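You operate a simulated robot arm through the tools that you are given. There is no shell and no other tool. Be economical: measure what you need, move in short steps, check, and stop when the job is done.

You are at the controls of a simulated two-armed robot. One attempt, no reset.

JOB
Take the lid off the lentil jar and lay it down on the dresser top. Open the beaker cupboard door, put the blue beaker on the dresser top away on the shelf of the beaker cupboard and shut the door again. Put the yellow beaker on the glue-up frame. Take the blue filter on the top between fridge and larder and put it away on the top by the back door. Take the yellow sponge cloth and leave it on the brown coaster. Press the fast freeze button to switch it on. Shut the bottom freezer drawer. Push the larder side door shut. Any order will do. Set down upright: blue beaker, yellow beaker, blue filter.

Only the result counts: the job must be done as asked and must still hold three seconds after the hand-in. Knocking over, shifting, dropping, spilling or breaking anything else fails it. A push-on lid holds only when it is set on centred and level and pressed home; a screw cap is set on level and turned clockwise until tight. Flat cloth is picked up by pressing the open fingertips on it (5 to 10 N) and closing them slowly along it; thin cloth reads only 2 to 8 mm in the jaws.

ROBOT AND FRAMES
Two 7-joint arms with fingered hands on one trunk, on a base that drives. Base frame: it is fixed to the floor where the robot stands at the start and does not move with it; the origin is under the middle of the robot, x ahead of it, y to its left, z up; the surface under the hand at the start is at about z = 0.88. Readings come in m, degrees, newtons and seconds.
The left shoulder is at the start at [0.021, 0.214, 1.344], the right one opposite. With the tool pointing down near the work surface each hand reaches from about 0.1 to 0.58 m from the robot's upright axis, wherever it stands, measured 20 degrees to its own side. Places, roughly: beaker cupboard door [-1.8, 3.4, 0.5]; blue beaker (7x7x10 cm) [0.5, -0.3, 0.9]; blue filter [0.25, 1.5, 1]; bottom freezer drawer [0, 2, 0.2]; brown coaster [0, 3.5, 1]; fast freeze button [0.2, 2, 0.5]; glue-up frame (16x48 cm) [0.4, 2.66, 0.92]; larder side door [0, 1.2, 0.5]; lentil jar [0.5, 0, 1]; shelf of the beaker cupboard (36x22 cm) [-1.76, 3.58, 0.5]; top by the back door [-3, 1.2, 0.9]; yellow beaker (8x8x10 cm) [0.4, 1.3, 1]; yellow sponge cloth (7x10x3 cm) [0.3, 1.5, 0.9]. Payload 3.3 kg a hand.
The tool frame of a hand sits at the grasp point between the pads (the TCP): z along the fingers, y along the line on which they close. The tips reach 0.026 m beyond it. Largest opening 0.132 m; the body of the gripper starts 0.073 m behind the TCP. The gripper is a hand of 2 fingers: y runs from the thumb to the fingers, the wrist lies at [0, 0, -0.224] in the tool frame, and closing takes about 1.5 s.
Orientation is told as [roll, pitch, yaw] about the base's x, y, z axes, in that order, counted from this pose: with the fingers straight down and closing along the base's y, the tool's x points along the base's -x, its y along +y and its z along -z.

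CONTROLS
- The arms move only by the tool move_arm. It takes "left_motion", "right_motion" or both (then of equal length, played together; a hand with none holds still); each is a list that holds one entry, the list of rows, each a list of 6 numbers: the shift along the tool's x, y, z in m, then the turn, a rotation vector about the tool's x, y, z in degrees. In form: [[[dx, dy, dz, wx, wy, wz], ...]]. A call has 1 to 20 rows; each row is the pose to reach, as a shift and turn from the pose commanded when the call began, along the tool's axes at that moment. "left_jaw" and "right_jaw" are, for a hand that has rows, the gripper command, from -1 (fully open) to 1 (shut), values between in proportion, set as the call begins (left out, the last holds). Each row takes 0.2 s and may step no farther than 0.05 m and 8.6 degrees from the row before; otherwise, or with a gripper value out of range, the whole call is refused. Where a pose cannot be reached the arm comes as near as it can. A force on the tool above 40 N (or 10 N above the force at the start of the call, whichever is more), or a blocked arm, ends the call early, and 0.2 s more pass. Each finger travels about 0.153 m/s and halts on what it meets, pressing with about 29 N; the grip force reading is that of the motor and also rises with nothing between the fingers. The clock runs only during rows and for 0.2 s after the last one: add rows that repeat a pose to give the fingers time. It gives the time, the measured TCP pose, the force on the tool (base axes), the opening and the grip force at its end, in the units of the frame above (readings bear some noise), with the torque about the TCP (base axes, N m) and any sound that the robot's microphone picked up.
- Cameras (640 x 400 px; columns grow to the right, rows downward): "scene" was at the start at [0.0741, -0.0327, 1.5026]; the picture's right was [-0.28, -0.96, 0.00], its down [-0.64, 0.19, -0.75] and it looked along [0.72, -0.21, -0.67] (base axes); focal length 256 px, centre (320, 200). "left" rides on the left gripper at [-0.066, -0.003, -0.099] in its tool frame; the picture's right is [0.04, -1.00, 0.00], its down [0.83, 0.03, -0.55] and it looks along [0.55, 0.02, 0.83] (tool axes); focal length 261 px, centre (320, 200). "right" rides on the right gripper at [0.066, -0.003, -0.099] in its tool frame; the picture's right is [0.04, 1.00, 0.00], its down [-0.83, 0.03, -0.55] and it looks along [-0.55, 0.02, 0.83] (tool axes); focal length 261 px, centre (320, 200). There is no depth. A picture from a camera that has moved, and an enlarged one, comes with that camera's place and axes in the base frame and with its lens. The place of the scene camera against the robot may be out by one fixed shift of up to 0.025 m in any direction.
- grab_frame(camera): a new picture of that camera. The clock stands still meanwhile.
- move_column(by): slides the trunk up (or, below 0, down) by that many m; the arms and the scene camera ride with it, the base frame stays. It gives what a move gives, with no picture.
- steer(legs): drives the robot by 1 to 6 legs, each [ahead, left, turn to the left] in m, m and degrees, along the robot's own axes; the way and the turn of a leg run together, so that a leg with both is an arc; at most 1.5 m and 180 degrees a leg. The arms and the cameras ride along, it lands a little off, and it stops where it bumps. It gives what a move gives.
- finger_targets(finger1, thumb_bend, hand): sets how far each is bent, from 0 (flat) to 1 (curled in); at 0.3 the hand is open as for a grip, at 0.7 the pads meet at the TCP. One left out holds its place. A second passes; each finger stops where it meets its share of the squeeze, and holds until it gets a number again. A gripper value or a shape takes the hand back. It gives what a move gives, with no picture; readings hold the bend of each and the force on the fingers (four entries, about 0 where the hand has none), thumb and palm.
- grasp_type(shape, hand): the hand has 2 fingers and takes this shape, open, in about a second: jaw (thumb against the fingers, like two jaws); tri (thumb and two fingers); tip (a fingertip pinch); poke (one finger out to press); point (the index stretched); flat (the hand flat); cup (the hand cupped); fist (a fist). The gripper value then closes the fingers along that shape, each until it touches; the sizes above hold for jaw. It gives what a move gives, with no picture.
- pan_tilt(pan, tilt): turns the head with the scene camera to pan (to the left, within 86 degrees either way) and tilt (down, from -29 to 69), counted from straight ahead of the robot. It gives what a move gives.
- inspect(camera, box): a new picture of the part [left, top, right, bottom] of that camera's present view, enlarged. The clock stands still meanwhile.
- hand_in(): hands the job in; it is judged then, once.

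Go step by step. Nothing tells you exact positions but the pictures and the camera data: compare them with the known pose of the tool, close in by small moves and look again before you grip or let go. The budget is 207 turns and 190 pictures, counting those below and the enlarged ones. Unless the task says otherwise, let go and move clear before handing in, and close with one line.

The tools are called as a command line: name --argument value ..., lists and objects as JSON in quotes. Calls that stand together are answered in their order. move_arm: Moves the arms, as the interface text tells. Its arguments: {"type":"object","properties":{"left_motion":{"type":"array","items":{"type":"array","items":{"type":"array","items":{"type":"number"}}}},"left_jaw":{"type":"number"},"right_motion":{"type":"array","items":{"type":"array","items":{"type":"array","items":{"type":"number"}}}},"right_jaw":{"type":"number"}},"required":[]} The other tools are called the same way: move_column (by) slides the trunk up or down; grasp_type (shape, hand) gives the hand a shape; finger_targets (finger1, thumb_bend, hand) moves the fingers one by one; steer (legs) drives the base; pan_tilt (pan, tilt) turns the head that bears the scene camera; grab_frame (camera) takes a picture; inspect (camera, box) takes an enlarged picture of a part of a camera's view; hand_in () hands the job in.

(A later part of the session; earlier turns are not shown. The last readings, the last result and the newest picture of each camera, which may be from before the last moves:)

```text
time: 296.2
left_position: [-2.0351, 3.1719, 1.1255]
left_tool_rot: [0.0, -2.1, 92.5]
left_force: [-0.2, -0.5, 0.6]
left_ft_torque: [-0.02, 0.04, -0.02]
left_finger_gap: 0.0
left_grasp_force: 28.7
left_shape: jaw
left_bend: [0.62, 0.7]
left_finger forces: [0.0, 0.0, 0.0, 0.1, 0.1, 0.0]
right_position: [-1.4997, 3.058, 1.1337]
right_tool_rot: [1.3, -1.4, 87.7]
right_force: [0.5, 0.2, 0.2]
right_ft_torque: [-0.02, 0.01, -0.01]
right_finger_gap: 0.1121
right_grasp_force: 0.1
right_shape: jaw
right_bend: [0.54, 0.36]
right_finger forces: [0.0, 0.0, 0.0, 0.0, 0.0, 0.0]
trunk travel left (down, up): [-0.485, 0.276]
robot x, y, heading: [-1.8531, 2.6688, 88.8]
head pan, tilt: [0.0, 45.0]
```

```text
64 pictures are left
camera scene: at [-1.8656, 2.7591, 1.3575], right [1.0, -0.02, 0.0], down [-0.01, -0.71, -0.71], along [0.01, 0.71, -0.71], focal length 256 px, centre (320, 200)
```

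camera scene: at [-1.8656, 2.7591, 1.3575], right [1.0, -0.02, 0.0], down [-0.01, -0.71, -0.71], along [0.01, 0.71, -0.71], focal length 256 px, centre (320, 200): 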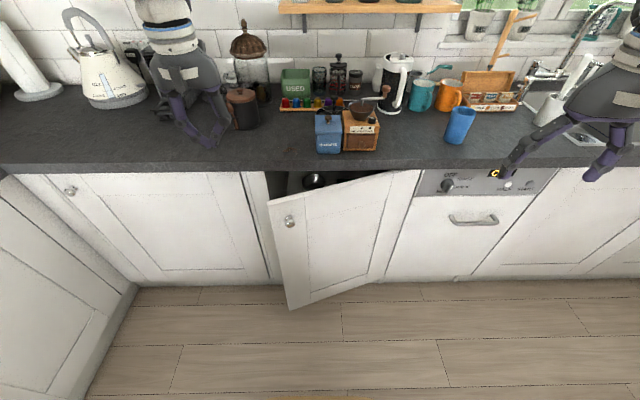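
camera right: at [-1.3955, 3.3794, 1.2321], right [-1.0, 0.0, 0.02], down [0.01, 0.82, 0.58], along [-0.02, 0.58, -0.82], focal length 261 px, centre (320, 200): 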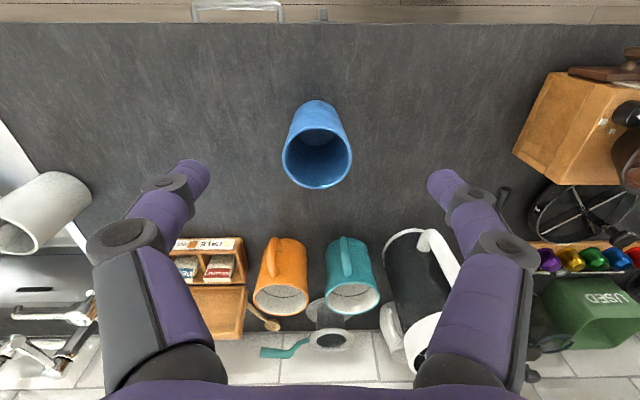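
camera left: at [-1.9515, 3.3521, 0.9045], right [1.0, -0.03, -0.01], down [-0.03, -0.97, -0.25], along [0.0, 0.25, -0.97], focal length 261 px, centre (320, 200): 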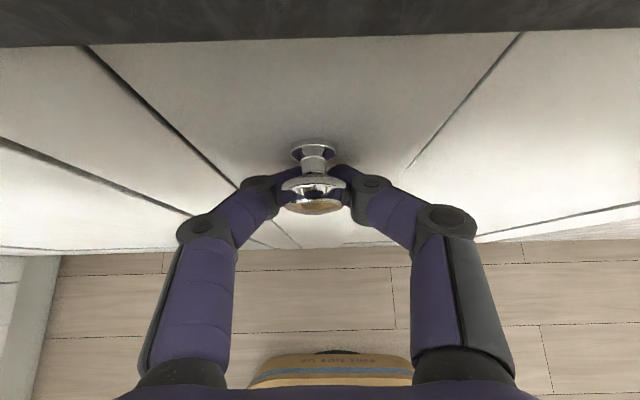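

Now I'll bring the vertical hand just inside the door's top corner, at about [-1.96, 3.335], in front of the counter edge.

move_arm --left_motion '[[[0.035, 0, 0, 0, 2, 0], [0.07, 0, 0, 0, 2, 0], [0.07, 0, 0, 0, 2, 0]]]'

steer --legs '[[0.23, -0.075, 0]]'

grab_frame --camera "left"

```text
time: 297.0
left_position: [-2.032, 3.1021, 1.1231]
left_tool_rot: [0.0, -0.2, 92.6]
left_force: [-0.4, -0.9, 0.2]
left_ft_torque: [-0.01, -0.01, -0.02]
left_finger_gap: 0.0
left_grasp_force: 29.4
left_shape: jaw
left_bend: [0.62, 0.7]
left_finger forces: [0.0, 0.1, 0.1, 0.1, 0.0, 0.0]
right_position: [-1.4998, 3.0583, 1.135]
right_tool_rot: [1.3, -1.5, 87.6]
right_force: [-0.5, 0.0, 0.3]
right_ft_torque: [0.02, -0.01, 0.01]
right_finger_gap: 0.1119
right_grasp_force: 0.0
right_shape: jaw
right_bend: [0.54, 0.36]
right_finger forces: [0.0, 0.1, 0.0, 0.0, 0.1, 0.0]
trunk travel left (down, up): [-0.485, 0.276]
robot x, y, heading: [-1.852, 2.6705, 89.1]
head pan, tilt: [0.0, 45.0]
```

```text
time: 298.8
left_position: [-1.9515, 3.3322, 1.1219]
left_tool_rot: [0.0, -0.1, 92.5]
left_force: [0.2, -0.5, -0.6]
left_ft_torque: [-0.01, 0.04, 0.02]
left_finger_gap: 0.0
left_grasp_force: 29.1
left_shape: jaw
left_bend: [0.62, 0.7]
left_finger forces: [0.0, 0.0, 0.1, 0.1, 0.0, 0.1]
right_position: [-1.4186, 3.2896, 1.1333]
right_tool_rot: [1.2, -1.5, 87.6]
right_force: [0.0, -0.7, 0.7]
right_ft_torque: [-0.01, 0.0, -0.04]
right_finger_gap: 0.1121
right_grasp_force: 0.1
right_shape: jaw
right_bend: [0.54, 0.36]
right_finger forces: [0.0, 0.0, 0.0, 0.0, 0.0, 0.1]
trunk travel left (down, up): [-0.485, 0.276]
robot x, y, heading: [-1.7719, 2.9004, 88.6]
head pan, tilt: [0.0, 45.0]
```

```text
63 pictures are left
camera left: at [-1.9503, 3.3975, 1.2224], right [1.0, 0.0, 0.0], down [0.0, -0.83, 0.55], along [0.0, -0.55, -0.83], focal length 261 px, centre (320, 200)
```

left: 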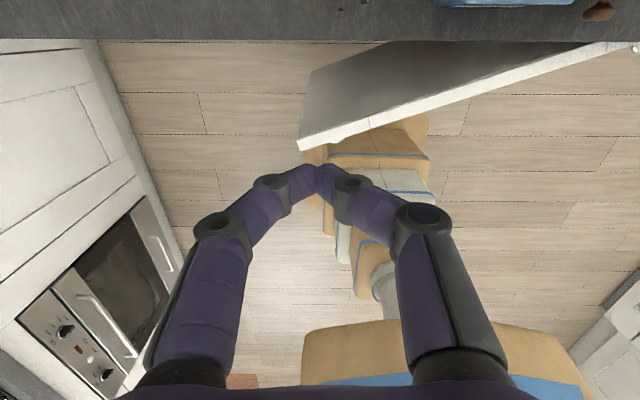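

The door's top inner edge is at y≈3.27–3.28 there and the counter edge at y≈3.386. I'll shift 2 cm right and lower the fingers into the gap.

move_arm --left_motion '[[[0.002, -0.02, 0.04, 0, 0, 0], [0.004, -0.02, 0.08, 0, 0, 0], [0.006, -0.02, 0.12, 0, 0, 0], [0.006, -0.02, 0.16, 0, 0, 0], [0.006, -0.02, 0.2, 0, 0, 0], [0.006, -0.02, 0.24, 0, 0, 0], [0.006, -0.02, 0.27, 0, 0, 0], [0.006, -0.02, 0.295, 0, 0, 0], [0.006, -0.02, 0.295, 0, 0, 0]]]'

grab_frame --camera "left"

```text
time: 300.8
left_position: [-1.9291, 3.3276, 0.8274]
left_tool_rot: [0.0, -0.3, 92.5]
left_force: [-0.1, -0.4, 0.6]
left_ft_torque: [0.01, -0.02, 0.03]
left_finger_gap: 0.0001
left_grasp_force: 29.0
left_shape: jaw
left_bend: [0.62, 0.7]
left_finger forces: [0.1, 0.0, 0.1, 0.0, 0.1, 0.0]
right_position: [-1.4173, 3.2886, 1.1337]
right_tool_rot: [1.2, -1.6, 87.6]
right_force: [0.5, -0.1, 0.3]
right_ft_torque: [-0.02, -0.02, 0.0]
right_finger_gap: 0.112
right_grasp_force: 0.1
right_shape: jaw
right_bend: [0.54, 0.36]
right_finger forces: [0.1, 0.0, 0.1, 0.0, 0.0, 0.1]
trunk travel left (down, up): [-0.485, 0.276]
robot x, y, heading: [-1.7713, 2.8949, 88.9]
head pan, tilt: [0.0, 45.0]
```

```text
62 pictures are left
camera left: at [-1.9278, 3.393, 0.9266], right [1.0, 0.0, 0.0], down [0.0, -0.84, 0.55], along [0.0, -0.55, -0.84], focal length 261 px, centre (320, 200)
```

left: 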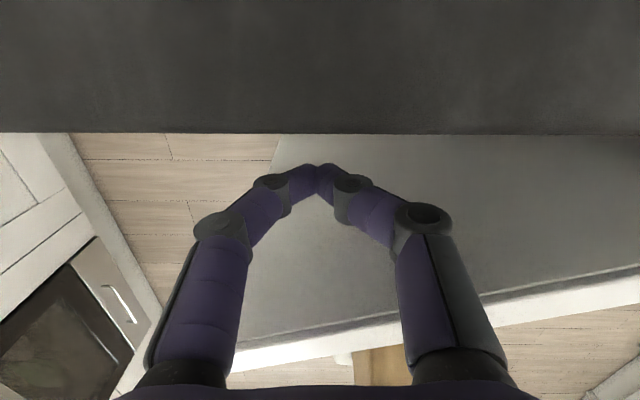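

The fingers are hooked behind the door. Pulling back and right to swing it open.

steer --legs '[[-0.15, -0.03, 0], [-0.13, -0.1, 0]]'

grab_frame --camera "scene"

```text
time: 303.2
left_position: [-1.8018, 3.0433, 0.828]
left_tool_rot: [0.0, -0.3, 92.7]
left_force: [0.5, -0.1, 0.0]
left_ft_torque: [-0.01, 0.0, 0.0]
left_finger_gap: 0.0001
left_grasp_force: 29.1
left_shape: jaw
left_bend: [0.62, 0.7]
left_finger forces: [0.0, 0.1, 0.0, 0.1, 0.1, 0.0]
right_position: [-1.2927, 3.0037, 1.1342]
right_tool_rot: [1.1, -1.5, 87.6]
right_force: [-0.5, -0.2, -0.4]
right_ft_torque: [0.01, -0.03, -0.01]
right_finger_gap: 0.1121
right_grasp_force: 0.1
right_shape: jaw
right_bend: [0.54, 0.36]
right_finger forces: [0.0, 0.1, 0.1, 0.1, 0.1, 0.0]
trunk travel left (down, up): [-0.485, 0.276]
robot x, y, heading: [-1.6428, 2.6115, 88.7]
head pan, tilt: [0.0, 45.0]
```

```text
61 pictures are left
camera scene: at [-1.6576, 2.7041, 1.3577], right [1.0, -0.02, 0.0], down [-0.02, -0.71, -0.71], along [0.01, 0.71, -0.71], focal length 256 px, centre (320, 200)
```

scene: 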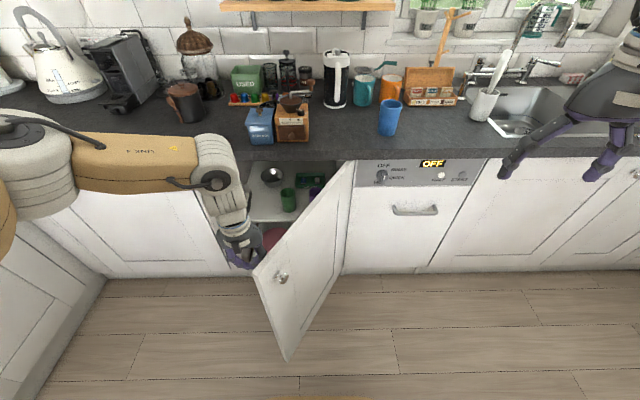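

The door is about 55° open and the shelf inside is visible. Sweeping right to bring it past 90°.

steer --legs '[[-0.06, -0.27, 0]]'

pan_tilt --pan 20 --tilt 45

grab_frame --camera "scene"

```text
time: 305.1
left_position: [-1.541, 2.9776, 0.8281]
left_tool_rot: [0.2, -0.2, 92.6]
left_force: [0.2, 0.4, 0.1]
left_ft_torque: [-0.01, 0.02, 0.0]
left_finger_gap: 0.0001
left_grasp_force: 28.4
left_shape: jaw
left_bend: [0.62, 0.7]
left_finger forces: [0.0, 0.1, 0.0, 0.0, 0.0, 0.0]
right_position: [-1.0297, 2.9383, 1.1344]
right_tool_rot: [1.3, -1.7, 87.7]
right_force: [0.7, 0.2, -0.2]
right_ft_torque: [-0.01, 0.02, 0.01]
right_finger_gap: 0.1122
right_grasp_force: 0.2
right_shape: jaw
right_bend: [0.54, 0.36]
right_finger forces: [0.0, 0.0, 0.0, 0.0, 0.0, 0.1]
trunk travel left (down, up): [-0.485, 0.276]
robot x, y, heading: [-1.3808, 2.5515, 88.8]
head pan, tilt: [0.0, 45.0]
```

```text
time: 306.0
left_position: [-1.5429, 2.9767, 0.8276]
left_tool_rot: [0.0, -0.3, 92.6]
left_force: [-0.1, 0.5, -0.1]
left_ft_torque: [0.02, 0.02, -0.03]
left_finger_gap: 0.0
left_grasp_force: 29.1
left_shape: jaw
left_bend: [0.62, 0.7]
left_finger forces: [0.1, 0.1, 0.0, 0.0, 0.0, 0.1]
right_position: [-1.0324, 2.9391, 1.1338]
right_tool_rot: [1.2, -1.5, 87.7]
right_force: [-0.1, 0.0, -0.7]
right_ft_torque: [-0.03, 0.0, -0.01]
right_finger_gap: 0.1122
right_grasp_force: 0.1
right_shape: jaw
right_bend: [0.54, 0.36]
right_finger forces: [0.0, 0.0, 0.1, 0.0, 0.1, 0.0]
trunk travel left (down, up): [-0.485, 0.276]
robot x, y, heading: [-1.3809, 2.5517, 88.7]
head pan, tilt: [20.0, 45.0]
```

```text
60 pictures are left
camera scene: at [-1.4255, 2.635, 1.3576], right [0.95, 0.32, 0.0], down [0.23, -0.67, -0.71], along [-0.23, 0.67, -0.71], focal length 256 px, centre (320, 200)
```

scene: 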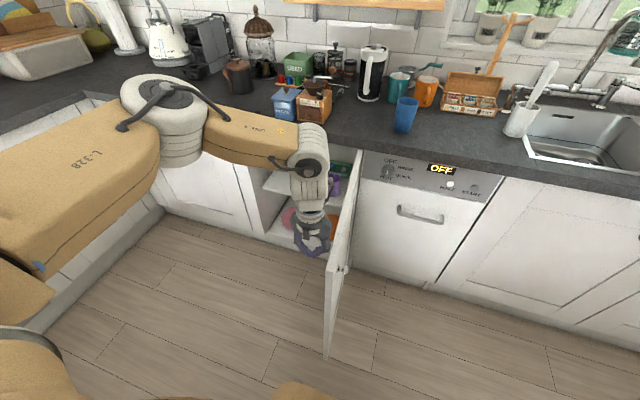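

The door stands at about 90°. Now I'll raise the left hand, drive to the right of the door and tilt the hand forward to regrasp the blue beaker from the side.

move_arm --left_motion '[[[0, 0.02, -0.04, 0, 0, 0], [0, 0.02, -0.08, 0, 0, 0], [0, 0.02, -0.12, 0, 0, 0], [0, 0.02, -0.16, 0, 0, 0], [0, 0.02, -0.2, 0, 0, 0], [0, 0.02, -0.24, 0, 0, 0], [0, 0.02, -0.27, 0, 0, 0]]]' --left_jaw -1

steer --legs '[[0, -0.18, 0], [0.25, 0, 0]]'

move_arm --left_motion '[[[0, 0, 0, 0, -7, 0], [0, 0, 0, 0, -14, 0], [0, 0, 0, 0, -21, 0], [0, 0, 0, 0, -28, 0], [0, 0, 0, 0, -35, 0], [0, 0, 0, 0, -42, 0], [0, 0, 0, 0, -49, 0], [0, 0, 0, 0, -55, 0], [0, 0, 0, 0, -55, 0]]]'

grab_frame --camera "left"

grab_frame --camera "scene"

```text
time: 307.6
left_position: [-1.563, 2.973, 1.0962]
left_tool_rot: [0.0, -0.2, 92.6]
left_force: [0.0, 0.0, 0.7]
left_ft_torque: [-0.01, -0.01, -0.01]
left_finger_gap: 0.1319
left_grasp_force: 0.1
left_shape: jaw
left_bend: [0.3, 0.3]
left_finger forces: [0.0, 0.0, 0.0, 0.1, 0.1, 0.0]
right_position: [-1.0326, 2.9392, 1.1344]
right_tool_rot: [1.2, -1.7, 87.6]
right_force: [0.0, 0.0, 0.1]
right_ft_torque: [0.05, -0.01, 0.02]
right_finger_gap: 0.1124
right_grasp_force: 0.0
right_shape: jaw
right_bend: [0.54, 0.36]
right_finger forces: [0.1, 0.1, 0.0, 0.1, 0.1, 0.0]
trunk travel left (down, up): [-0.485, 0.276]
robot x, y, heading: [-1.3825, 2.5486, 88.6]
head pan, tilt: [20.0, 45.0]
```

```text
time: 310.5
left_position: [-1.3735, 3.2241, 1.0964]
left_tool_rot: [-0.1, -0.2, 92.4]
left_force: [0.6, 0.5, -1.4]
left_ft_torque: [-0.01, -0.03, 0.0]
left_finger_gap: 0.1319
left_grasp_force: 0.1
left_shape: jaw
left_bend: [0.3, 0.3]
left_finger forces: [0.0, 0.0, 0.0, 0.0, 0.1, 0.0]
right_position: [-0.8412, 3.1866, 1.1343]
right_tool_rot: [1.2, -1.5, 87.5]
right_force: [0.3, 0.5, -0.4]
right_ft_torque: [0.02, 0.02, 0.0]
right_finger_gap: 0.1117
right_grasp_force: 0.1
right_shape: jaw
right_bend: [0.54, 0.36]
right_finger forces: [0.0, 0.0, 0.1, 0.0, 0.1, 0.0]
trunk travel left (down, up): [-0.485, 0.276]
robot x, y, heading: [-1.1935, 2.7975, 89.0]
head pan, tilt: [20.0, 45.0]
```

```text
time: 312.5
left_position: [-1.3738, 3.2231, 1.096]
left_tool_rot: [-0.1, -55.2, 92.4]
left_force: [-0.4, -0.3, 0.7]
left_ft_torque: [0.01, -0.01, -0.02]
left_finger_gap: 0.1321
left_grasp_force: 0.2
left_shape: jaw
left_bend: [0.3, 0.3]
left_finger forces: [0.0, 0.1, 0.0, 0.0, 0.0, 0.0]
right_position: [-0.8428, 3.1863, 1.1351]
right_tool_rot: [1.2, -1.7, 87.5]
right_force: [-0.1, 0.2, 0.3]
right_ft_torque: [0.01, -0.04, 0.02]
right_finger_gap: 0.112
right_grasp_force: 0.1
right_shape: jaw
right_bend: [0.54, 0.36]
right_finger forces: [0.0, 0.1, 0.0, 0.0, 0.0, 0.2]
trunk travel left (down, up): [-0.485, 0.276]
robot x, y, heading: [-1.1938, 2.7955, 88.5]
head pan, tilt: [20.0, 45.0]
```

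```text
59 pictures are left
camera left: at [-1.3682, 3.1799, 1.2068], right [1.0, 0.02, -0.03], down [0.0, -0.93, -0.37], along [-0.04, 0.37, -0.93], focal length 261 px, centre (320, 200)
```

left: 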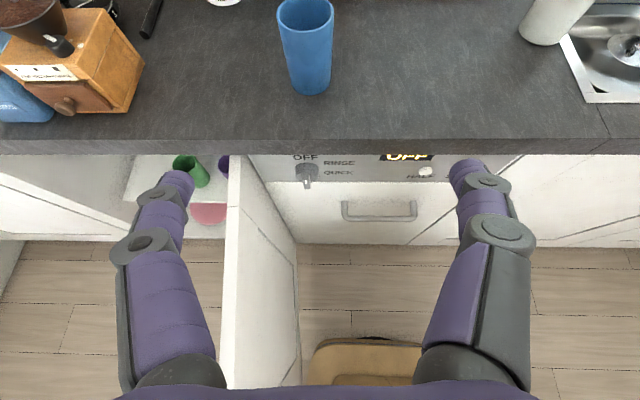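

```text
58 pictures are left
camera scene: at [-1.2372, 2.8837, 1.3576], right [0.95, 0.32, 0.0], down [0.23, -0.67, -0.71], along [-0.23, 0.67, -0.71], focal length 256 px, centre (320, 200)
```

scene: 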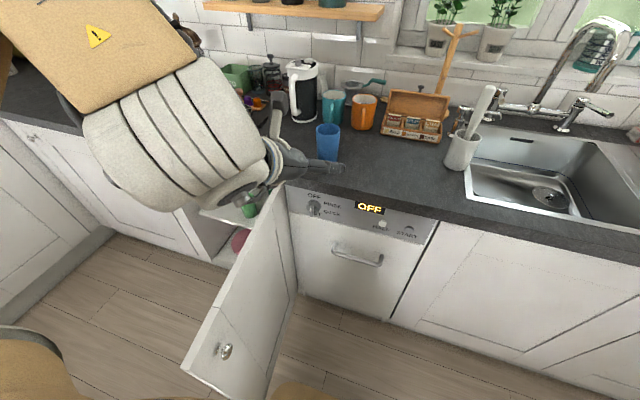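

The beaker is at about [-1.398, 3.50]. I'll drive 17 cm ahead, then slide the tilted open hand around it.

steer --legs '[[0.17, 0, 0]]'

grab_frame --camera "left"

```text
time: 314.0
left_position: [-1.37, 3.3903, 1.0952]
left_tool_rot: [0.0, -55.1, 92.5]
left_force: [-0.5, 0.2, -0.4]
left_ft_torque: [-0.04, -0.02, -0.02]
left_finger_gap: 0.1319
left_grasp_force: 0.0
left_shape: jaw
left_bend: [0.3, 0.3]
left_finger forces: [0.1, 0.0, 0.0, 0.1, 0.0, 0.0]
right_position: [-0.8393, 3.355, 1.1337]
right_tool_rot: [1.2, -1.5, 87.6]
right_force: [0.1, -1.3, -1.0]
right_ft_torque: [0.01, 0.03, 0.0]
right_finger_gap: 0.1119
right_grasp_force: 0.1
right_shape: jaw
right_bend: [0.54, 0.36]
right_finger forces: [0.1, 0.1, 0.0, 0.0, 0.0, 0.1]
trunk travel left (down, up): [-0.485, 0.276]
robot x, y, heading: [-1.1872, 2.9641, 88.6]
head pan, tilt: [20.0, 45.0]
```

```text
57 pictures are left
camera left: at [-1.3648, 3.3478, 1.2064], right [1.0, 0.02, -0.03], down [0.01, -0.93, -0.37], along [-0.04, 0.37, -0.93], focal length 261 px, centre (320, 200)
```

left: 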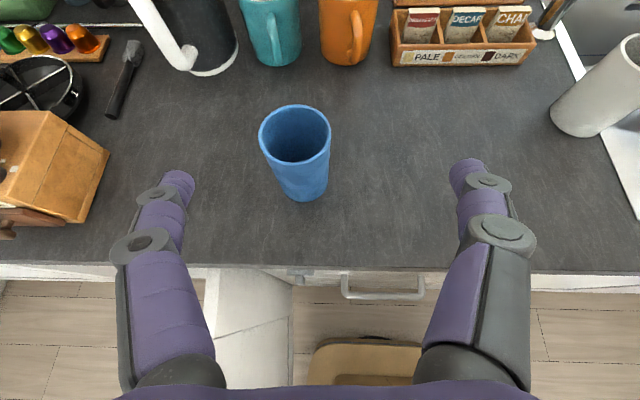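

move_arm --left_motion '[[[0.012, 0.014, 0.035, 0, 0, 0], [0.022, 0.027, 0.07, 0, 0, 0], [0.034, 0.027, 0.105, 0, 0, 0], [0.046, 0.027, 0.14, 0, 0, 0], [0.056, 0.027, 0.17, 0, 0, 0], [0.06, 0.027, 0.184, 0, 0, 0], [0.06, 0.027, 0.184, 0, 0, 0]]]'

grab_frame --camera "left"

```text
time: 315.6
left_position: [-1.403, 3.5068, 0.9424]
left_tool_rot: [0.0, -55.4, 92.5]
left_force: [0.1, -1.0, -0.4]
left_ft_torque: [-0.04, -0.01, -0.05]
left_finger_gap: 0.1316
left_grasp_force: 0.1
left_shape: jaw
left_bend: [0.3, 0.3]
left_finger forces: [0.0, 0.1, 0.0, 0.1, 0.2, 0.1]
right_position: [-0.8388, 3.354, 1.1342]
right_tool_rot: [1.2, -1.6, 87.6]
right_force: [0.0, -0.2, 0.4]
right_ft_torque: [0.0, 0.0, 0.02]
right_finger_gap: 0.1118
right_grasp_force: 0.0
right_shape: jaw
right_bend: [0.54, 0.36]
right_finger forces: [0.1, 0.1, 0.0, 0.0, 0.0, 0.0]
trunk travel left (down, up): [-0.485, 0.276]
robot x, y, heading: [-1.1921, 2.9646, 89.2]
head pan, tilt: [20.0, 45.0]
```

```text
56 pictures are left
camera left: at [-1.3983, 3.4621, 1.0529], right [1.0, 0.02, -0.03], down [0.01, -0.93, -0.37], along [-0.04, 0.37, -0.93], focal length 261 px, centre (320, 200)
```

left: 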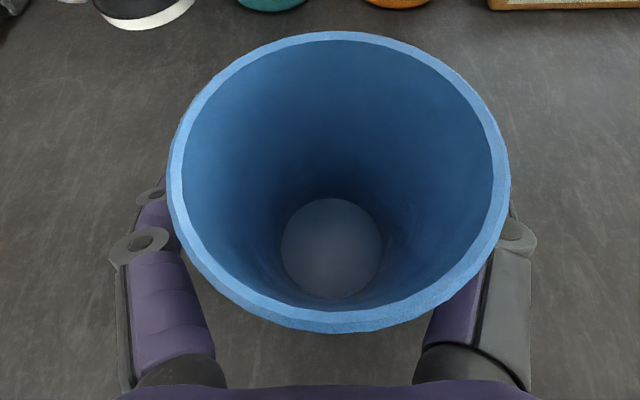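

Centred. Closing and lifting.

move_arm --left_motion '[[[0, 0, 0, 0, 0, 0], [0, 0, 0, 0, 0, 0], [0, 0, 0, 0, 0, 0], [0, 0, 0, 0, 0, 0], [0, 0, 0, 0, 0, 0], [0, 0, 0, 0, 0, 0], [0, 0, 0, 0, 0, 0], [-0.025, 0, -0.017, 0, 0, 0], [-0.05, 0, -0.035, 0, 0, 0], [-0.082, 0, -0.057, 0, 0, 0], [-0.082, 0, -0.057, 0, 0, 0]]]' --left_jaw 1

grab_frame --camera "left"

```text
time: 318.0
left_position: [-1.3987, 3.5081, 1.0416]
left_tool_rot: [-0.1, -55.1, 92.6]
left_force: [0.0, 0.4, -0.7]
left_ft_torque: [-0.01, 0.02, -0.01]
left_finger_gap: 0.0115
left_grasp_force: 28.4
left_shape: jaw
left_bend: [0.76, 0.75]
left_finger forces: [31.9, 0.1, 0.1, 0.0, 27.9, 0.0]
right_position: [-0.8378, 3.3535, 1.1346]
right_tool_rot: [1.2, -1.6, 87.6]
right_force: [-0.1, -0.1, -0.2]
right_ft_torque: [0.01, 0.03, 0.04]
right_finger_gap: 0.1121
right_grasp_force: 0.1
right_shape: jaw
right_bend: [0.54, 0.36]
right_finger forces: [0.0, 0.0, 0.1, 0.1, 0.0, 0.0]
trunk travel left (down, up): [-0.485, 0.276]
robot x, y, heading: [-1.1911, 2.9656, 88.8]
head pan, tilt: [20.0, 45.0]
```

```text
55 pictures are left
camera left: at [-1.3937, 3.4639, 1.1528], right [1.0, 0.02, -0.03], down [0.01, -0.93, -0.37], along [-0.04, 0.37, -0.93], focal length 261 px, centre (320, 200)
```

left: 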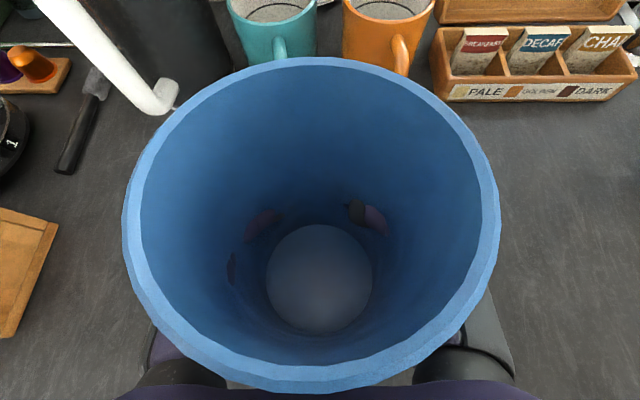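

The beaker is lifted in a forward-pointing grip. I'll back out, go round the open door to the left and lower the trunk to shelf height, then look inside.

steer --legs '[[-0.45, 0, 0], [0, 0.66, 0]]'

move_column --by -0.36

pan_tilt --pan -8 --tilt 30

grab_frame --camera "scene"

grab_frame --camera "left"

```text
time: 324.0
left_position: [-2.0753, 3.0708, 1.0411]
left_tool_rot: [0.0, -55.2, 92.7]
left_force: [-0.4, 0.4, -0.3]
left_ft_torque: [0.01, 0.0, -0.01]
left_finger_gap: 0.0118
left_grasp_force: 28.9
left_shape: jaw
left_bend: [0.76, 0.75]
left_finger forces: [31.8, 0.0, 0.0, 0.0, 28.0, 0.1]
right_position: [-1.5156, 2.9188, 1.135]
right_tool_rot: [1.3, -1.7, 87.7]
right_force: [0.7, 0.2, -0.5]
right_ft_torque: [0.01, -0.03, 0.02]
right_finger_gap: 0.1121
right_grasp_force: 0.0
right_shape: jaw
right_bend: [0.54, 0.36]
right_finger forces: [0.1, 0.0, 0.0, 0.1, 0.0, 0.1]
trunk travel left (down, up): [-0.485, 0.276]
robot x, y, heading: [-1.8661, 2.5311, 89.1]
head pan, tilt: [20.0, 45.0]
```

```text
time: 327.2
left_position: [-2.0755, 3.0692, 0.6872]
left_tool_rot: [0.0, -55.1, 92.8]
left_force: [-0.2, 0.1, -0.5]
left_ft_torque: [0.0, -0.01, 0.02]
left_finger_gap: 0.0117
left_grasp_force: 28.4
left_shape: jaw
left_bend: [0.76, 0.75]
left_finger forces: [31.3, 0.1, 0.0, 0.0, 28.1, 0.0]
right_position: [-1.5168, 2.922, 0.785]
right_tool_rot: [1.3, -2.5, 87.8]
right_force: [0.5, -1.6, 20.6]
right_ft_torque: [-0.05, -0.11, -0.01]
right_finger_gap: 0.1121
right_grasp_force: 0.0
right_shape: jaw
right_bend: [0.54, 0.36]
right_finger forces: [0.0, 0.0, 0.0, 0.0, 0.0, 21.0]
trunk travel left (down, up): [-0.131, 0.63]
robot x, y, heading: [-1.8609, 2.5283, 89.0]
head pan, tilt: [20.0, 45.0]
stopped: the force on the tool passed its limit at 50 N (the readings are from after the stop); the commanded pose is now the measured one
```

```text
time: 328.1
left_position: [-2.0758, 3.0689, 0.6884]
left_tool_rot: [-0.1, -55.1, 92.7]
left_force: [0.2, 0.5, -0.5]
left_ft_torque: [0.02, 0.03, -0.01]
left_finger_gap: 0.0118
left_grasp_force: 28.9
left_shape: jaw
left_bend: [0.76, 0.75]
left_finger forces: [31.3, 0.1, 0.0, 0.1, 28.1, 0.0]
right_position: [-1.5175, 2.9206, 0.7846]
right_tool_rot: [1.3, -2.4, 87.8]
right_force: [1.5, 1.8, 32.7]
right_ft_torque: [-0.24, -0.11, 0.02]
right_finger_gap: 0.1119
right_grasp_force: 0.0
right_shape: jaw
right_bend: [0.54, 0.36]
right_finger forces: [0.0, 0.0, 0.0, 0.0, 0.0, 31.8]
trunk travel left (down, up): [-0.131, 0.63]
robot x, y, heading: [-1.8644, 2.5272, 88.9]
head pan, tilt: [-8.0, 30.0]
```

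```text
54 pictures are left
camera scene: at [-1.8677, 2.6995, 1.021], right [0.99, -0.16, 0.0], down [-0.08, -0.49, -0.87], along [0.14, 0.86, -0.5], focal length 256 px, centre (320, 200)
```

scene: 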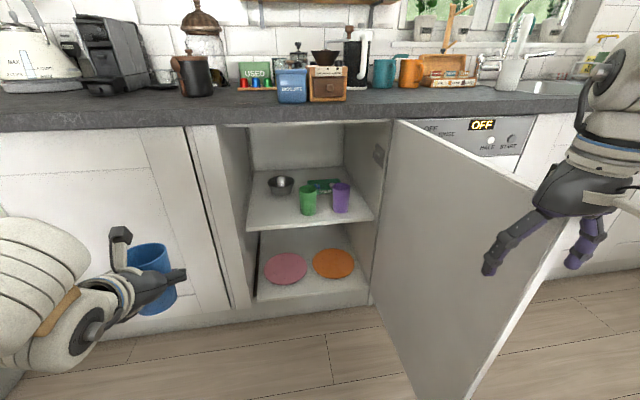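

```text
53 pictures are left
camera left: at [-2.0706, 3.0263, 0.7982], right [1.0, 0.02, -0.03], down [0.01, -0.93, -0.37], along [-0.04, 0.37, -0.93], focal length 261 px, centre (320, 200)
```

left: 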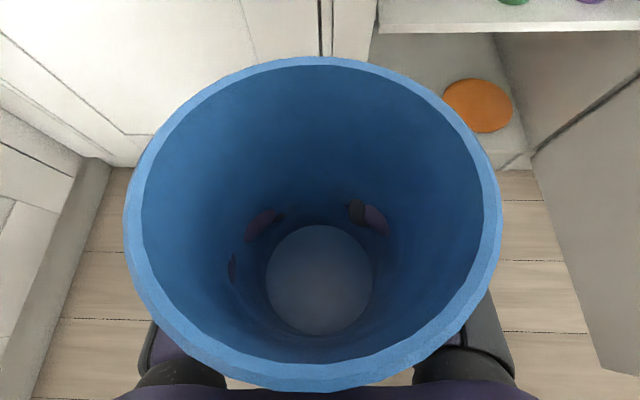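

The shelf has a green and a purple beaker in front and a bowl behind, with a free spot at the front left near [-1.90, 3.545]. The right hand touched the open door's top, so I'll raise the trunk a little, bring the right hand up and back, and lower the left hand inward.

move_column --by 0.1

move_arm --left_motion '[[[0.02, -0.02, 0.014, 0, 0, 0], [0.046, -0.043, 0.032, 0, 0, 0], [0.074, -0.065, 0.052, 0, 0, 0], [0.1, -0.087, 0.07, 0, 0, 0], [0.128, -0.11, 0.09, 0, 0, 0], [0.156, -0.13, 0.109, 0, 0, 0], [0.156, -0.13, 0.109, 0, 0, 0]]]' --right_motion '[[[0, 0, -0.03, 0, 0, 0], [0, 0, -0.06, 0, 0, 0], [0.03, 0, -0.09, 0, 0, 0], [0.06, 0, -0.11, 0, 0, 0], [0.1, 0, -0.12, 0, 0, 0], [0.14, 0, -0.12, 0, 0, 0], [0.14, 0, -0.12, 0, 0, 0]]]'

```text
time: 329.5
left_position: [-2.0756, 3.0717, 0.7858]
left_tool_rot: [0.1, -54.9, 92.7]
left_force: [-0.1, -0.6, -0.7]
left_ft_torque: [0.02, -0.03, -0.02]
left_finger_gap: 0.0115
left_grasp_force: 29.1
left_shape: jaw
left_bend: [0.76, 0.75]
left_finger forces: [31.0, 0.0, 0.1, 0.0, 28.2, 0.1]
right_position: [-1.516, 2.9218, 0.8826]
right_tool_rot: [1.3, -2.1, 87.9]
right_force: [0.0, 0.0, -0.6]
right_ft_torque: [-0.02, -0.03, 0.02]
right_finger_gap: 0.112
right_grasp_force: 0.0
right_shape: jaw
right_bend: [0.54, 0.36]
right_finger forces: [0.0, 0.0, 0.0, 0.0, 0.0, 0.0]
trunk travel left (down, up): [-0.231, 0.53]
robot x, y, heading: [-1.8673, 2.5276, 88.9]
head pan, tilt: [-8.0, 30.0]
```

```text
time: 331.1
left_position: [-1.9448, 3.0758, 0.5951]
left_tool_rot: [0.1, -55.1, 92.7]
left_force: [0.0, -0.3, -1.4]
left_ft_torque: [0.03, 0.01, 0.03]
left_finger_gap: 0.0114
left_grasp_force: 29.0
left_shape: jaw
left_bend: [0.76, 0.75]
left_finger forces: [22.4, 0.0, 0.0, 0.1, 28.3, 0.0]
right_position: [-1.5229, 2.7764, 0.9783]
right_tool_rot: [1.5, -2.2, 87.7]
right_force: [0.0, -0.5, 0.4]
right_ft_torque: [0.01, -0.01, -0.04]
right_finger_gap: 0.112
right_grasp_force: 0.0
right_shape: jaw
right_bend: [0.54, 0.36]
right_finger forces: [0.1, 0.0, 0.1, 0.0, 0.0, 0.0]
right hand out of reach, approached as far as the arm can: row 2, 3, 4, 5, 6, 7
trunk travel left (down, up): [-0.231, 0.53]
robot x, y, heading: [-1.8643, 2.5278, 89.0]
head pan, tilt: [-8.0, 30.0]
```

steer --legs '[[0.33, -0.036, 0]]'

grab_frame --camera "left"

grab_frame --camera "scene"

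```text
time: 333.2
left_position: [-1.907, 3.4044, 0.5956]
left_tool_rot: [0.2, -55.0, 93.1]
left_force: [0.5, -0.4, -1.2]
left_ft_torque: [0.01, 0.0, 0.02]
left_finger_gap: 0.0116
left_grasp_force: 29.1
left_shape: jaw
left_bend: [0.76, 0.75]
left_finger forces: [22.5, 0.1, 0.0, 0.1, 28.3, 0.0]
right_position: [-1.482, 3.1091, 0.9777]
right_tool_rot: [1.4, -2.2, 88.1]
right_force: [0.0, -0.2, 0.0]
right_ft_torque: [0.0, -0.02, 0.04]
right_finger_gap: 0.1121
right_grasp_force: 0.0
right_shape: jaw
right_bend: [0.54, 0.36]
right_finger forces: [0.0, 0.0, 0.0, 0.0, 0.0, 0.1]
trunk travel left (down, up): [-0.231, 0.53]
robot x, y, heading: [-1.8242, 2.8615, 89.1]
head pan, tilt: [-8.0, 30.0]
```

```text
52 pictures are left
camera left: at [-1.9019, 3.362, 0.7069], right [1.0, 0.03, -0.03], down [0.01, -0.93, -0.37], along [-0.04, 0.36, -0.93], focal length 261 px, centre (320, 200)
```

left: 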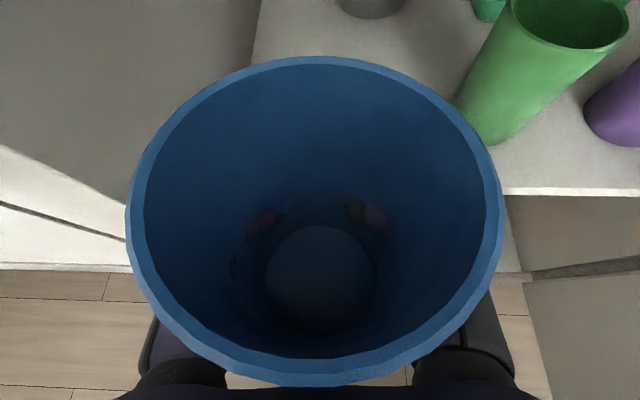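

```text
51 pictures are left
camera scene: at [-1.8265, 2.9996, 1.1238], right [0.99, -0.15, 0.0], down [-0.08, -0.49, -0.87], along [0.13, 0.86, -0.5], focal length 256 px, centre (320, 200)
```

scene: 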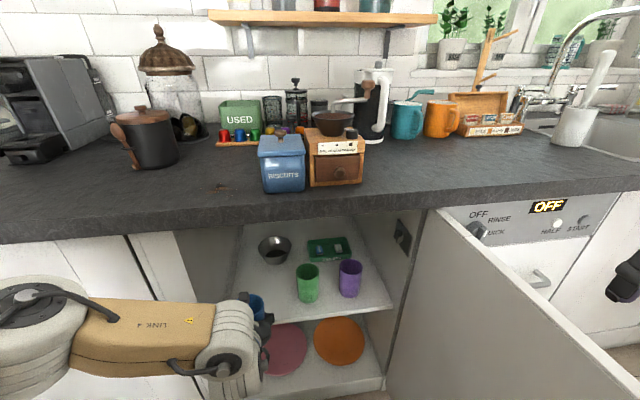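

There's comfortable space: shelf front edge y≈3.454, green beaker starts at x≈-1.78. I'll drive 16.5 cm further in and look.

steer --legs '[[0.165, 0.003, 0]]'

grab_frame --camera "left"

```text
time: 334.9
left_position: [-1.9147, 3.5451, 0.6012]
left_tool_rot: [0.3, -55.3, 93.3]
left_force: [-0.6, -0.2, 0.2]
left_ft_torque: [0.01, 0.04, 0.02]
left_finger_gap: 0.0116
left_grasp_force: 28.8
left_shape: jaw
left_bend: [0.76, 0.75]
left_finger forces: [22.8, 0.1, 0.1, 0.0, 28.4, 0.0]
right_position: [-1.49, 3.2578, 0.9803]
right_tool_rot: [1.6, -3.0, 89.5]
right_force: [-0.4, 0.2, -0.7]
right_ft_torque: [-0.01, -0.04, -0.01]
right_finger_gap: 0.1118
right_grasp_force: 0.1
right_shape: jaw
right_bend: [0.54, 0.36]
right_finger forces: [0.0, 0.1, 0.0, 0.0, 0.1, 0.0]
trunk travel left (down, up): [-0.231, 0.53]
robot x, y, heading: [-1.8265, 3.0113, 90.4]
head pan, tilt: [-8.0, 30.0]
stopped in leg 1: the robot was blocked; the commanded pose is now the measured one
```

```text
50 pictures are left
camera left: at [-1.9085, 3.5018, 0.7124], right [1.0, 0.04, -0.04], down [0.02, -0.93, -0.37], along [-0.05, 0.37, -0.93], focal length 261 px, centre (320, 200)
```

left: 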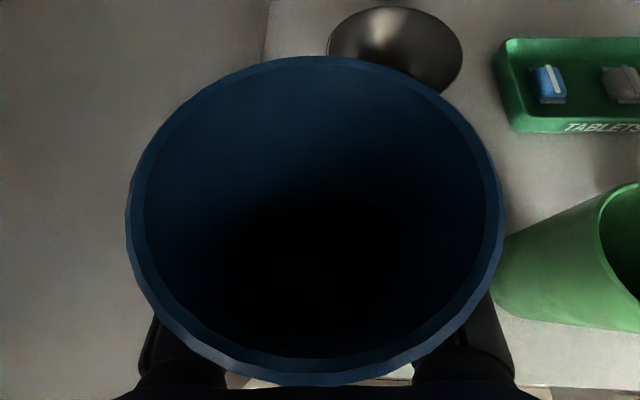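

Blocked just short, but the beaker is already over the shelf. I'll shift 2 cm right, 2.5 cm deeper by arm, and start lowering.

move_arm --left_motion '[[[-0.007, -0.01, 0.01, 0, 0, 0], [-0.014, -0.02, 0.02, 0, 0, 0], [-0.006, -0.02, 0.026, 0, 0, 0], [0.002, -0.02, 0.032, 0, 0, 0], [0.01, -0.02, 0.037, 0, 0, 0], [0.01, -0.02, 0.037, 0, 0, 0]]]'

grab_frame --camera "left"

```text
time: 336.3
left_position: [-1.8982, 3.5753, 0.5699]
left_tool_rot: [-0.1, -55.1, 93.5]
left_force: [-0.4, -0.4, 0.5]
left_ft_torque: [0.0, 0.02, 0.0]
left_finger_gap: 0.0111
left_grasp_force: 29.5
left_shape: jaw
left_bend: [0.77, 0.75]
left_finger forces: [22.4, 0.0, 0.0, 0.0, 28.2, 0.0]
right_position: [-1.491, 3.2611, 0.9799]
right_tool_rot: [1.5, -2.7, 89.3]
right_force: [-0.9, -0.5, -0.7]
right_ft_torque: [0.02, 0.0, 0.0]
right_finger_gap: 0.112
right_grasp_force: 0.1
right_shape: jaw
right_bend: [0.54, 0.36]
right_finger forces: [0.0, 0.1, 0.0, 0.0, 0.0, 0.1]
trunk travel left (down, up): [-0.231, 0.53]
robot x, y, heading: [-1.824, 3.0147, 90.3]
head pan, tilt: [-8.0, 30.0]
```

```text
49 pictures are left
camera left: at [-1.8916, 3.5324, 0.6809], right [1.0, 0.03, -0.03], down [0.02, -0.93, -0.37], along [-0.04, 0.37, -0.93], focal length 261 px, centre (320, 200)
```

left: 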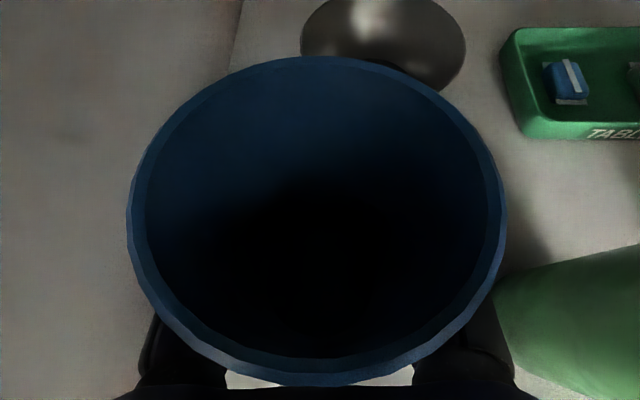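

move_arm --left_motion '[[[0.004, 0, 0.003, 0, 0, 0], [0.008, 0, 0.006, 0, 0, 0], [0.012, 0, 0.0085, 0, 0, 0], [0.016, 0, 0.0115, 0, 0, 0], [0.02, 0, 0.014, 0, 0, 0]]]'

```text
time: 337.5
left_position: [-1.8972, 3.5783, 0.5383]
left_tool_rot: [0.0, -54.5, 93.4]
left_force: [0.3, -0.1, -1.3]
left_ft_torque: [0.04, 0.0, 0.0]
left_finger_gap: 0.0114
left_grasp_force: 29.7
left_shape: jaw
left_bend: [0.77, 0.75]
left_finger forces: [22.5, 0.0, 0.1, 0.0, 13.9, 0.1]
right_position: [-1.4925, 3.2701, 0.9777]
right_tool_rot: [1.4, -2.2, 89.3]
right_force: [0.5, -0.5, -0.3]
right_ft_torque: [0.0, 0.01, -0.01]
right_finger_gap: 0.1121
right_grasp_force: 0.1
right_shape: jaw
right_bend: [0.54, 0.36]
right_finger forces: [0.0, 0.0, 0.1, 0.1, 0.1, 0.0]
trunk travel left (down, up): [-0.231, 0.53]
robot x, y, heading: [-1.8264, 3.0137, 90.4]
head pan, tilt: [-8.0, 30.0]
```

move_arm --left_motion '[[[0.0033, 0, 0.0023, 0, 0, 0], [0.0066, 0, 0.0046, 0, 0, 0], [0.0098, 0, 0.0069, 0, 0, 0], [0.0098, 0, 0.0069, 0, 0, 0]]]'

grab_frame --camera "left"

```text
time: 338.5
left_position: [-1.8976, 3.5779, 0.5277]
left_tool_rot: [0.1, -54.6, 93.4]
left_force: [-0.3, 0.3, 7.2]
left_ft_torque: [-0.02, -0.09, 0.02]
left_finger_gap: 0.0103
left_grasp_force: 28.8
left_shape: jaw
left_bend: [0.76, 0.74]
left_finger forces: [10.9, 0.1, 0.0, 0.0, 10.5, 0.0]
right_position: [-1.4911, 3.2682, 0.9794]
right_tool_rot: [1.4, -2.3, 89.3]
right_force: [0.1, 0.5, -0.9]
right_ft_torque: [0.01, -0.02, -0.01]
right_finger_gap: 0.1119
right_grasp_force: 0.0
right_shape: jaw
right_bend: [0.54, 0.36]
right_finger forces: [0.0, 0.0, 0.0, 0.0, 0.0, 0.0]
trunk travel left (down, up): [-0.231, 0.53]
robot x, y, heading: [-1.8249, 3.0119, 90.4]
head pan, tilt: [-8.0, 30.0]
```

```text
48 pictures are left
camera left: at [-1.8917, 3.5359, 0.6385], right [1.0, 0.04, -0.03], down [0.02, -0.93, -0.36], along [-0.04, 0.36, -0.93], focal length 261 px, centre (320, 200)
```

left: 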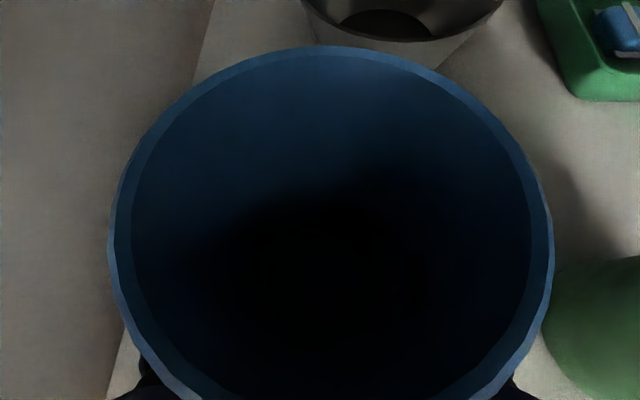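

The beaker rests on the shelf. I'll open partly and withdraw straight back, checking for drag.

move_arm --left_motion '[[[0, 0, 0, 0, 0, 0], [0, 0, 0, 0, 0, 0], [0, 0, 0, 0, 0, 0], [0, 0, 0, 0, 0, 0], [0, 0, 0, 0, 0, 0], [0, 0, 0, 0, 0, 0]]]' --left_jaw -0.35

grab_frame --camera "left"

```text
time: 339.9
left_position: [-1.899, 3.5791, 0.5274]
left_tool_rot: [0.0, -54.7, 93.4]
left_force: [0.0, -0.3, -0.6]
left_ft_torque: [0.02, 0.02, -0.01]
left_finger_gap: 0.0889
left_grasp_force: 0.1
left_shape: jaw
left_bend: [0.69, 0.6]
left_finger forces: [0.1, 0.0, 0.0, 0.1, 0.1, 0.1]
right_position: [-1.491, 3.2699, 0.9781]
right_tool_rot: [1.5, -2.3, 89.3]
right_force: [0.4, 0.5, 0.8]
right_ft_torque: [-0.03, -0.03, 0.03]
right_finger_gap: 0.112
right_grasp_force: 0.0
right_shape: jaw
right_bend: [0.54, 0.36]
right_finger forces: [0.0, 0.0, 0.0, 0.0, 0.1, 0.1]
trunk travel left (down, up): [-0.231, 0.53]
robot x, y, heading: [-1.8273, 3.0143, 90.4]
head pan, tilt: [-8.0, 30.0]
```

```text
47 pictures are left
camera left: at [-1.8919, 3.5363, 0.6383], right [1.0, 0.04, -0.03], down [0.02, -0.93, -0.36], along [-0.04, 0.36, -0.93], focal length 261 px, centre (320, 200)
```

left: 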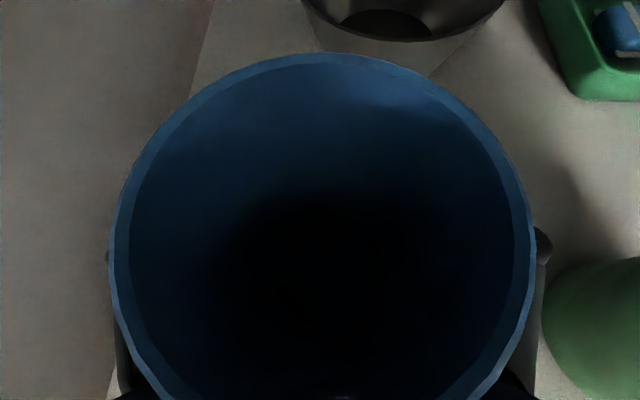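

Released and standing. Withdrawing straight back slowly.

move_arm --left_motion '[[[0.006, 0, -0.008, 0, 0, 0], [0.014, 0, -0.02, 0, 0, 0], [0.026, 0, -0.037, 0, 0, 0], [0.04, 0, -0.057, 0, 0, 0], [0.057, 0, -0.082, 0, 0, 0], [0.075, 0, -0.107, 0, 0, 0], [0.092, 0, -0.131, 0, 0, 0]]]'

grab_frame --camera "left"

```text
time: 341.5
left_position: [-1.8899, 3.4198, 0.5285]
left_tool_rot: [0.1, -54.6, 93.3]
left_force: [0.7, 0.1, -0.6]
left_ft_torque: [-0.01, -0.03, 0.04]
left_finger_gap: 0.0886
left_grasp_force: 0.2
left_shape: jaw
left_bend: [0.69, 0.6]
left_finger forces: [0.1, 0.0, 0.1, 0.0, 0.0, 0.0]
right_position: [-1.492, 3.2697, 0.9777]
right_tool_rot: [1.4, -2.3, 89.2]
right_force: [0.6, 0.4, 0.6]
right_ft_torque: [-0.03, 0.03, 0.03]
right_finger_gap: 0.112
right_grasp_force: 0.1
right_shape: jaw
right_bend: [0.54, 0.36]
right_finger forces: [0.0, 0.0, 0.1, 0.0, 0.0, 0.0]
trunk travel left (down, up): [-0.231, 0.53]
robot x, y, heading: [-1.8252, 3.0106, 90.3]
head pan, tilt: [-8.0, 30.0]
```

```text
46 pictures are left
camera left: at [-1.8836, 3.3768, 0.641], right [1.0, 0.04, -0.03], down [0.02, -0.93, -0.36], along [-0.04, 0.36, -0.93], focal length 261 px, centre (320, 200)
```

left: 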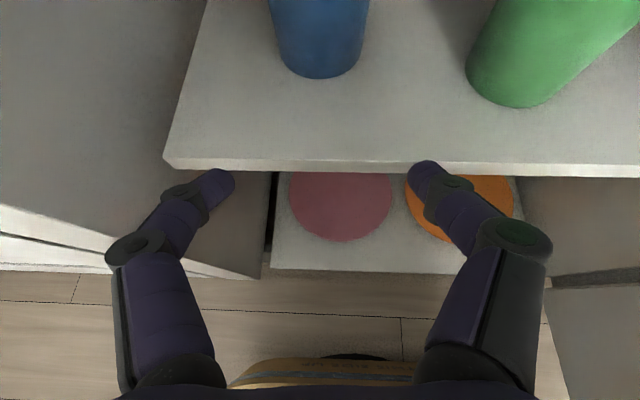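

The blue beaker stands on the shelf. Now to shut the door: back out, go round to its outer side, and push it closed with the left hand.

steer --legs '[[-0.66, 0, 0], [0, -0.85, 0], [0.27, 0, 0]]'

move_arm --left_motion '[[[0, 0, 0, 0, 0, 0], [0, 0, 0, 0, 0, 0], [0, 0, 0, 0, 0, 0], [0, 0, 0, 0, 0, 0], [0, 0, 0, 0, 0, 0]]]' --left_jaw 1

pan_tilt --pan 25 --tilt 35

grab_frame --camera "scene"

```text
time: 350.7
left_position: [-1.0235, 3.0424, 0.5306]
left_tool_rot: [0.0, -54.6, 92.3]
left_force: [0.6, -0.4, -0.1]
left_ft_torque: [0.01, 0.0, -0.01]
left_finger_gap: 0.0887
left_grasp_force: 0.0
left_shape: jaw
left_bend: [0.69, 0.6]
left_finger forces: [0.0, 0.0, 0.0, 0.1, 0.0, 0.0]
right_position: [-0.6278, 2.8877, 0.9782]
right_tool_rot: [1.5, -2.3, 88.1]
right_force: [0.1, 0.0, -0.9]
right_ft_torque: [0.01, -0.01, -0.03]
right_finger_gap: 0.1119
right_grasp_force: 0.0
right_shape: jaw
right_bend: [0.54, 0.36]
right_finger forces: [0.1, 0.0, 0.0, 0.0, 0.0, 0.0]
trunk travel left (down, up): [-0.231, 0.53]
robot x, y, heading: [-0.9698, 2.6317, 89.3]
head pan, tilt: [-8.0, 30.0]
```

```text
time: 351.9
left_position: [-1.0228, 3.0427, 0.5301]
left_tool_rot: [0.0, -54.6, 92.2]
left_force: [-0.9, 0.1, 0.4]
left_ft_torque: [0.03, 0.01, 0.01]
left_finger_gap: 0.0004
left_grasp_force: 29.6
left_shape: jaw
left_bend: [0.62, 0.7]
left_finger forces: [0.0, 0.0, 0.0, 0.0, 0.1, 0.1]
right_position: [-0.628, 2.8858, 0.9791]
right_tool_rot: [1.5, -2.3, 88.1]
right_force: [-0.1, 0.3, -0.1]
right_ft_torque: [0.02, -0.01, 0.02]
right_finger_gap: 0.1119
right_grasp_force: 0.1
right_shape: jaw
right_bend: [0.54, 0.36]
right_finger forces: [0.0, 0.0, 0.0, 0.0, 0.0, 0.1]
trunk travel left (down, up): [-0.231, 0.53]
robot x, y, heading: [-0.9703, 2.6375, 89.5]
head pan, tilt: [-8.0, 30.0]
```

```text
time: 352.8
left_position: [-1.0234, 3.0427, 0.5297]
left_tool_rot: [0.0, -54.7, 92.3]
left_force: [0.3, -0.4, 0.0]
left_ft_torque: [-0.02, -0.03, 0.03]
left_finger_gap: 0.0
left_grasp_force: 29.5
left_shape: jaw
left_bend: [0.62, 0.7]
left_finger forces: [0.0, 0.1, 0.1, 0.0, 0.0, 0.0]
right_position: [-0.6283, 2.8861, 0.9772]
right_tool_rot: [1.4, -2.4, 88.1]
right_force: [-0.7, 0.4, -0.2]
right_ft_torque: [-0.04, 0.02, -0.02]
right_finger_gap: 0.1118
right_grasp_force: 0.0
right_shape: jaw
right_bend: [0.54, 0.36]
right_finger forces: [0.0, 0.0, 0.0, 0.1, 0.0, 0.1]
trunk travel left (down, up): [-0.231, 0.53]
robot x, y, heading: [-0.9682, 2.6375, 89.3]
head pan, tilt: [25.0, 35.0]
```

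```text
45 pictures are left
camera scene: at [-1.0219, 2.7677, 1.1161], right [0.91, 0.41, 0.0], down [0.23, -0.52, -0.82], along [-0.34, 0.75, -0.57], focal length 256 px, centre (320, 200)
```

scene: 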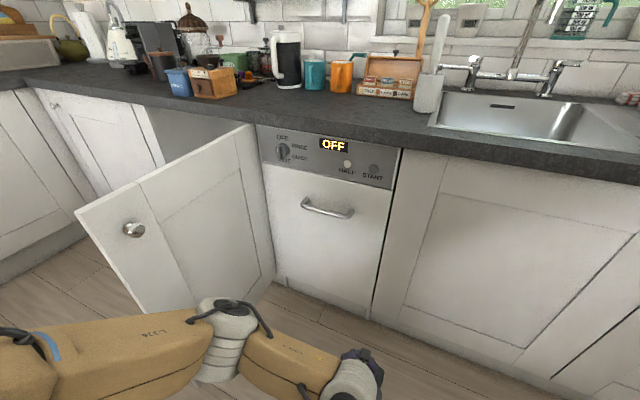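

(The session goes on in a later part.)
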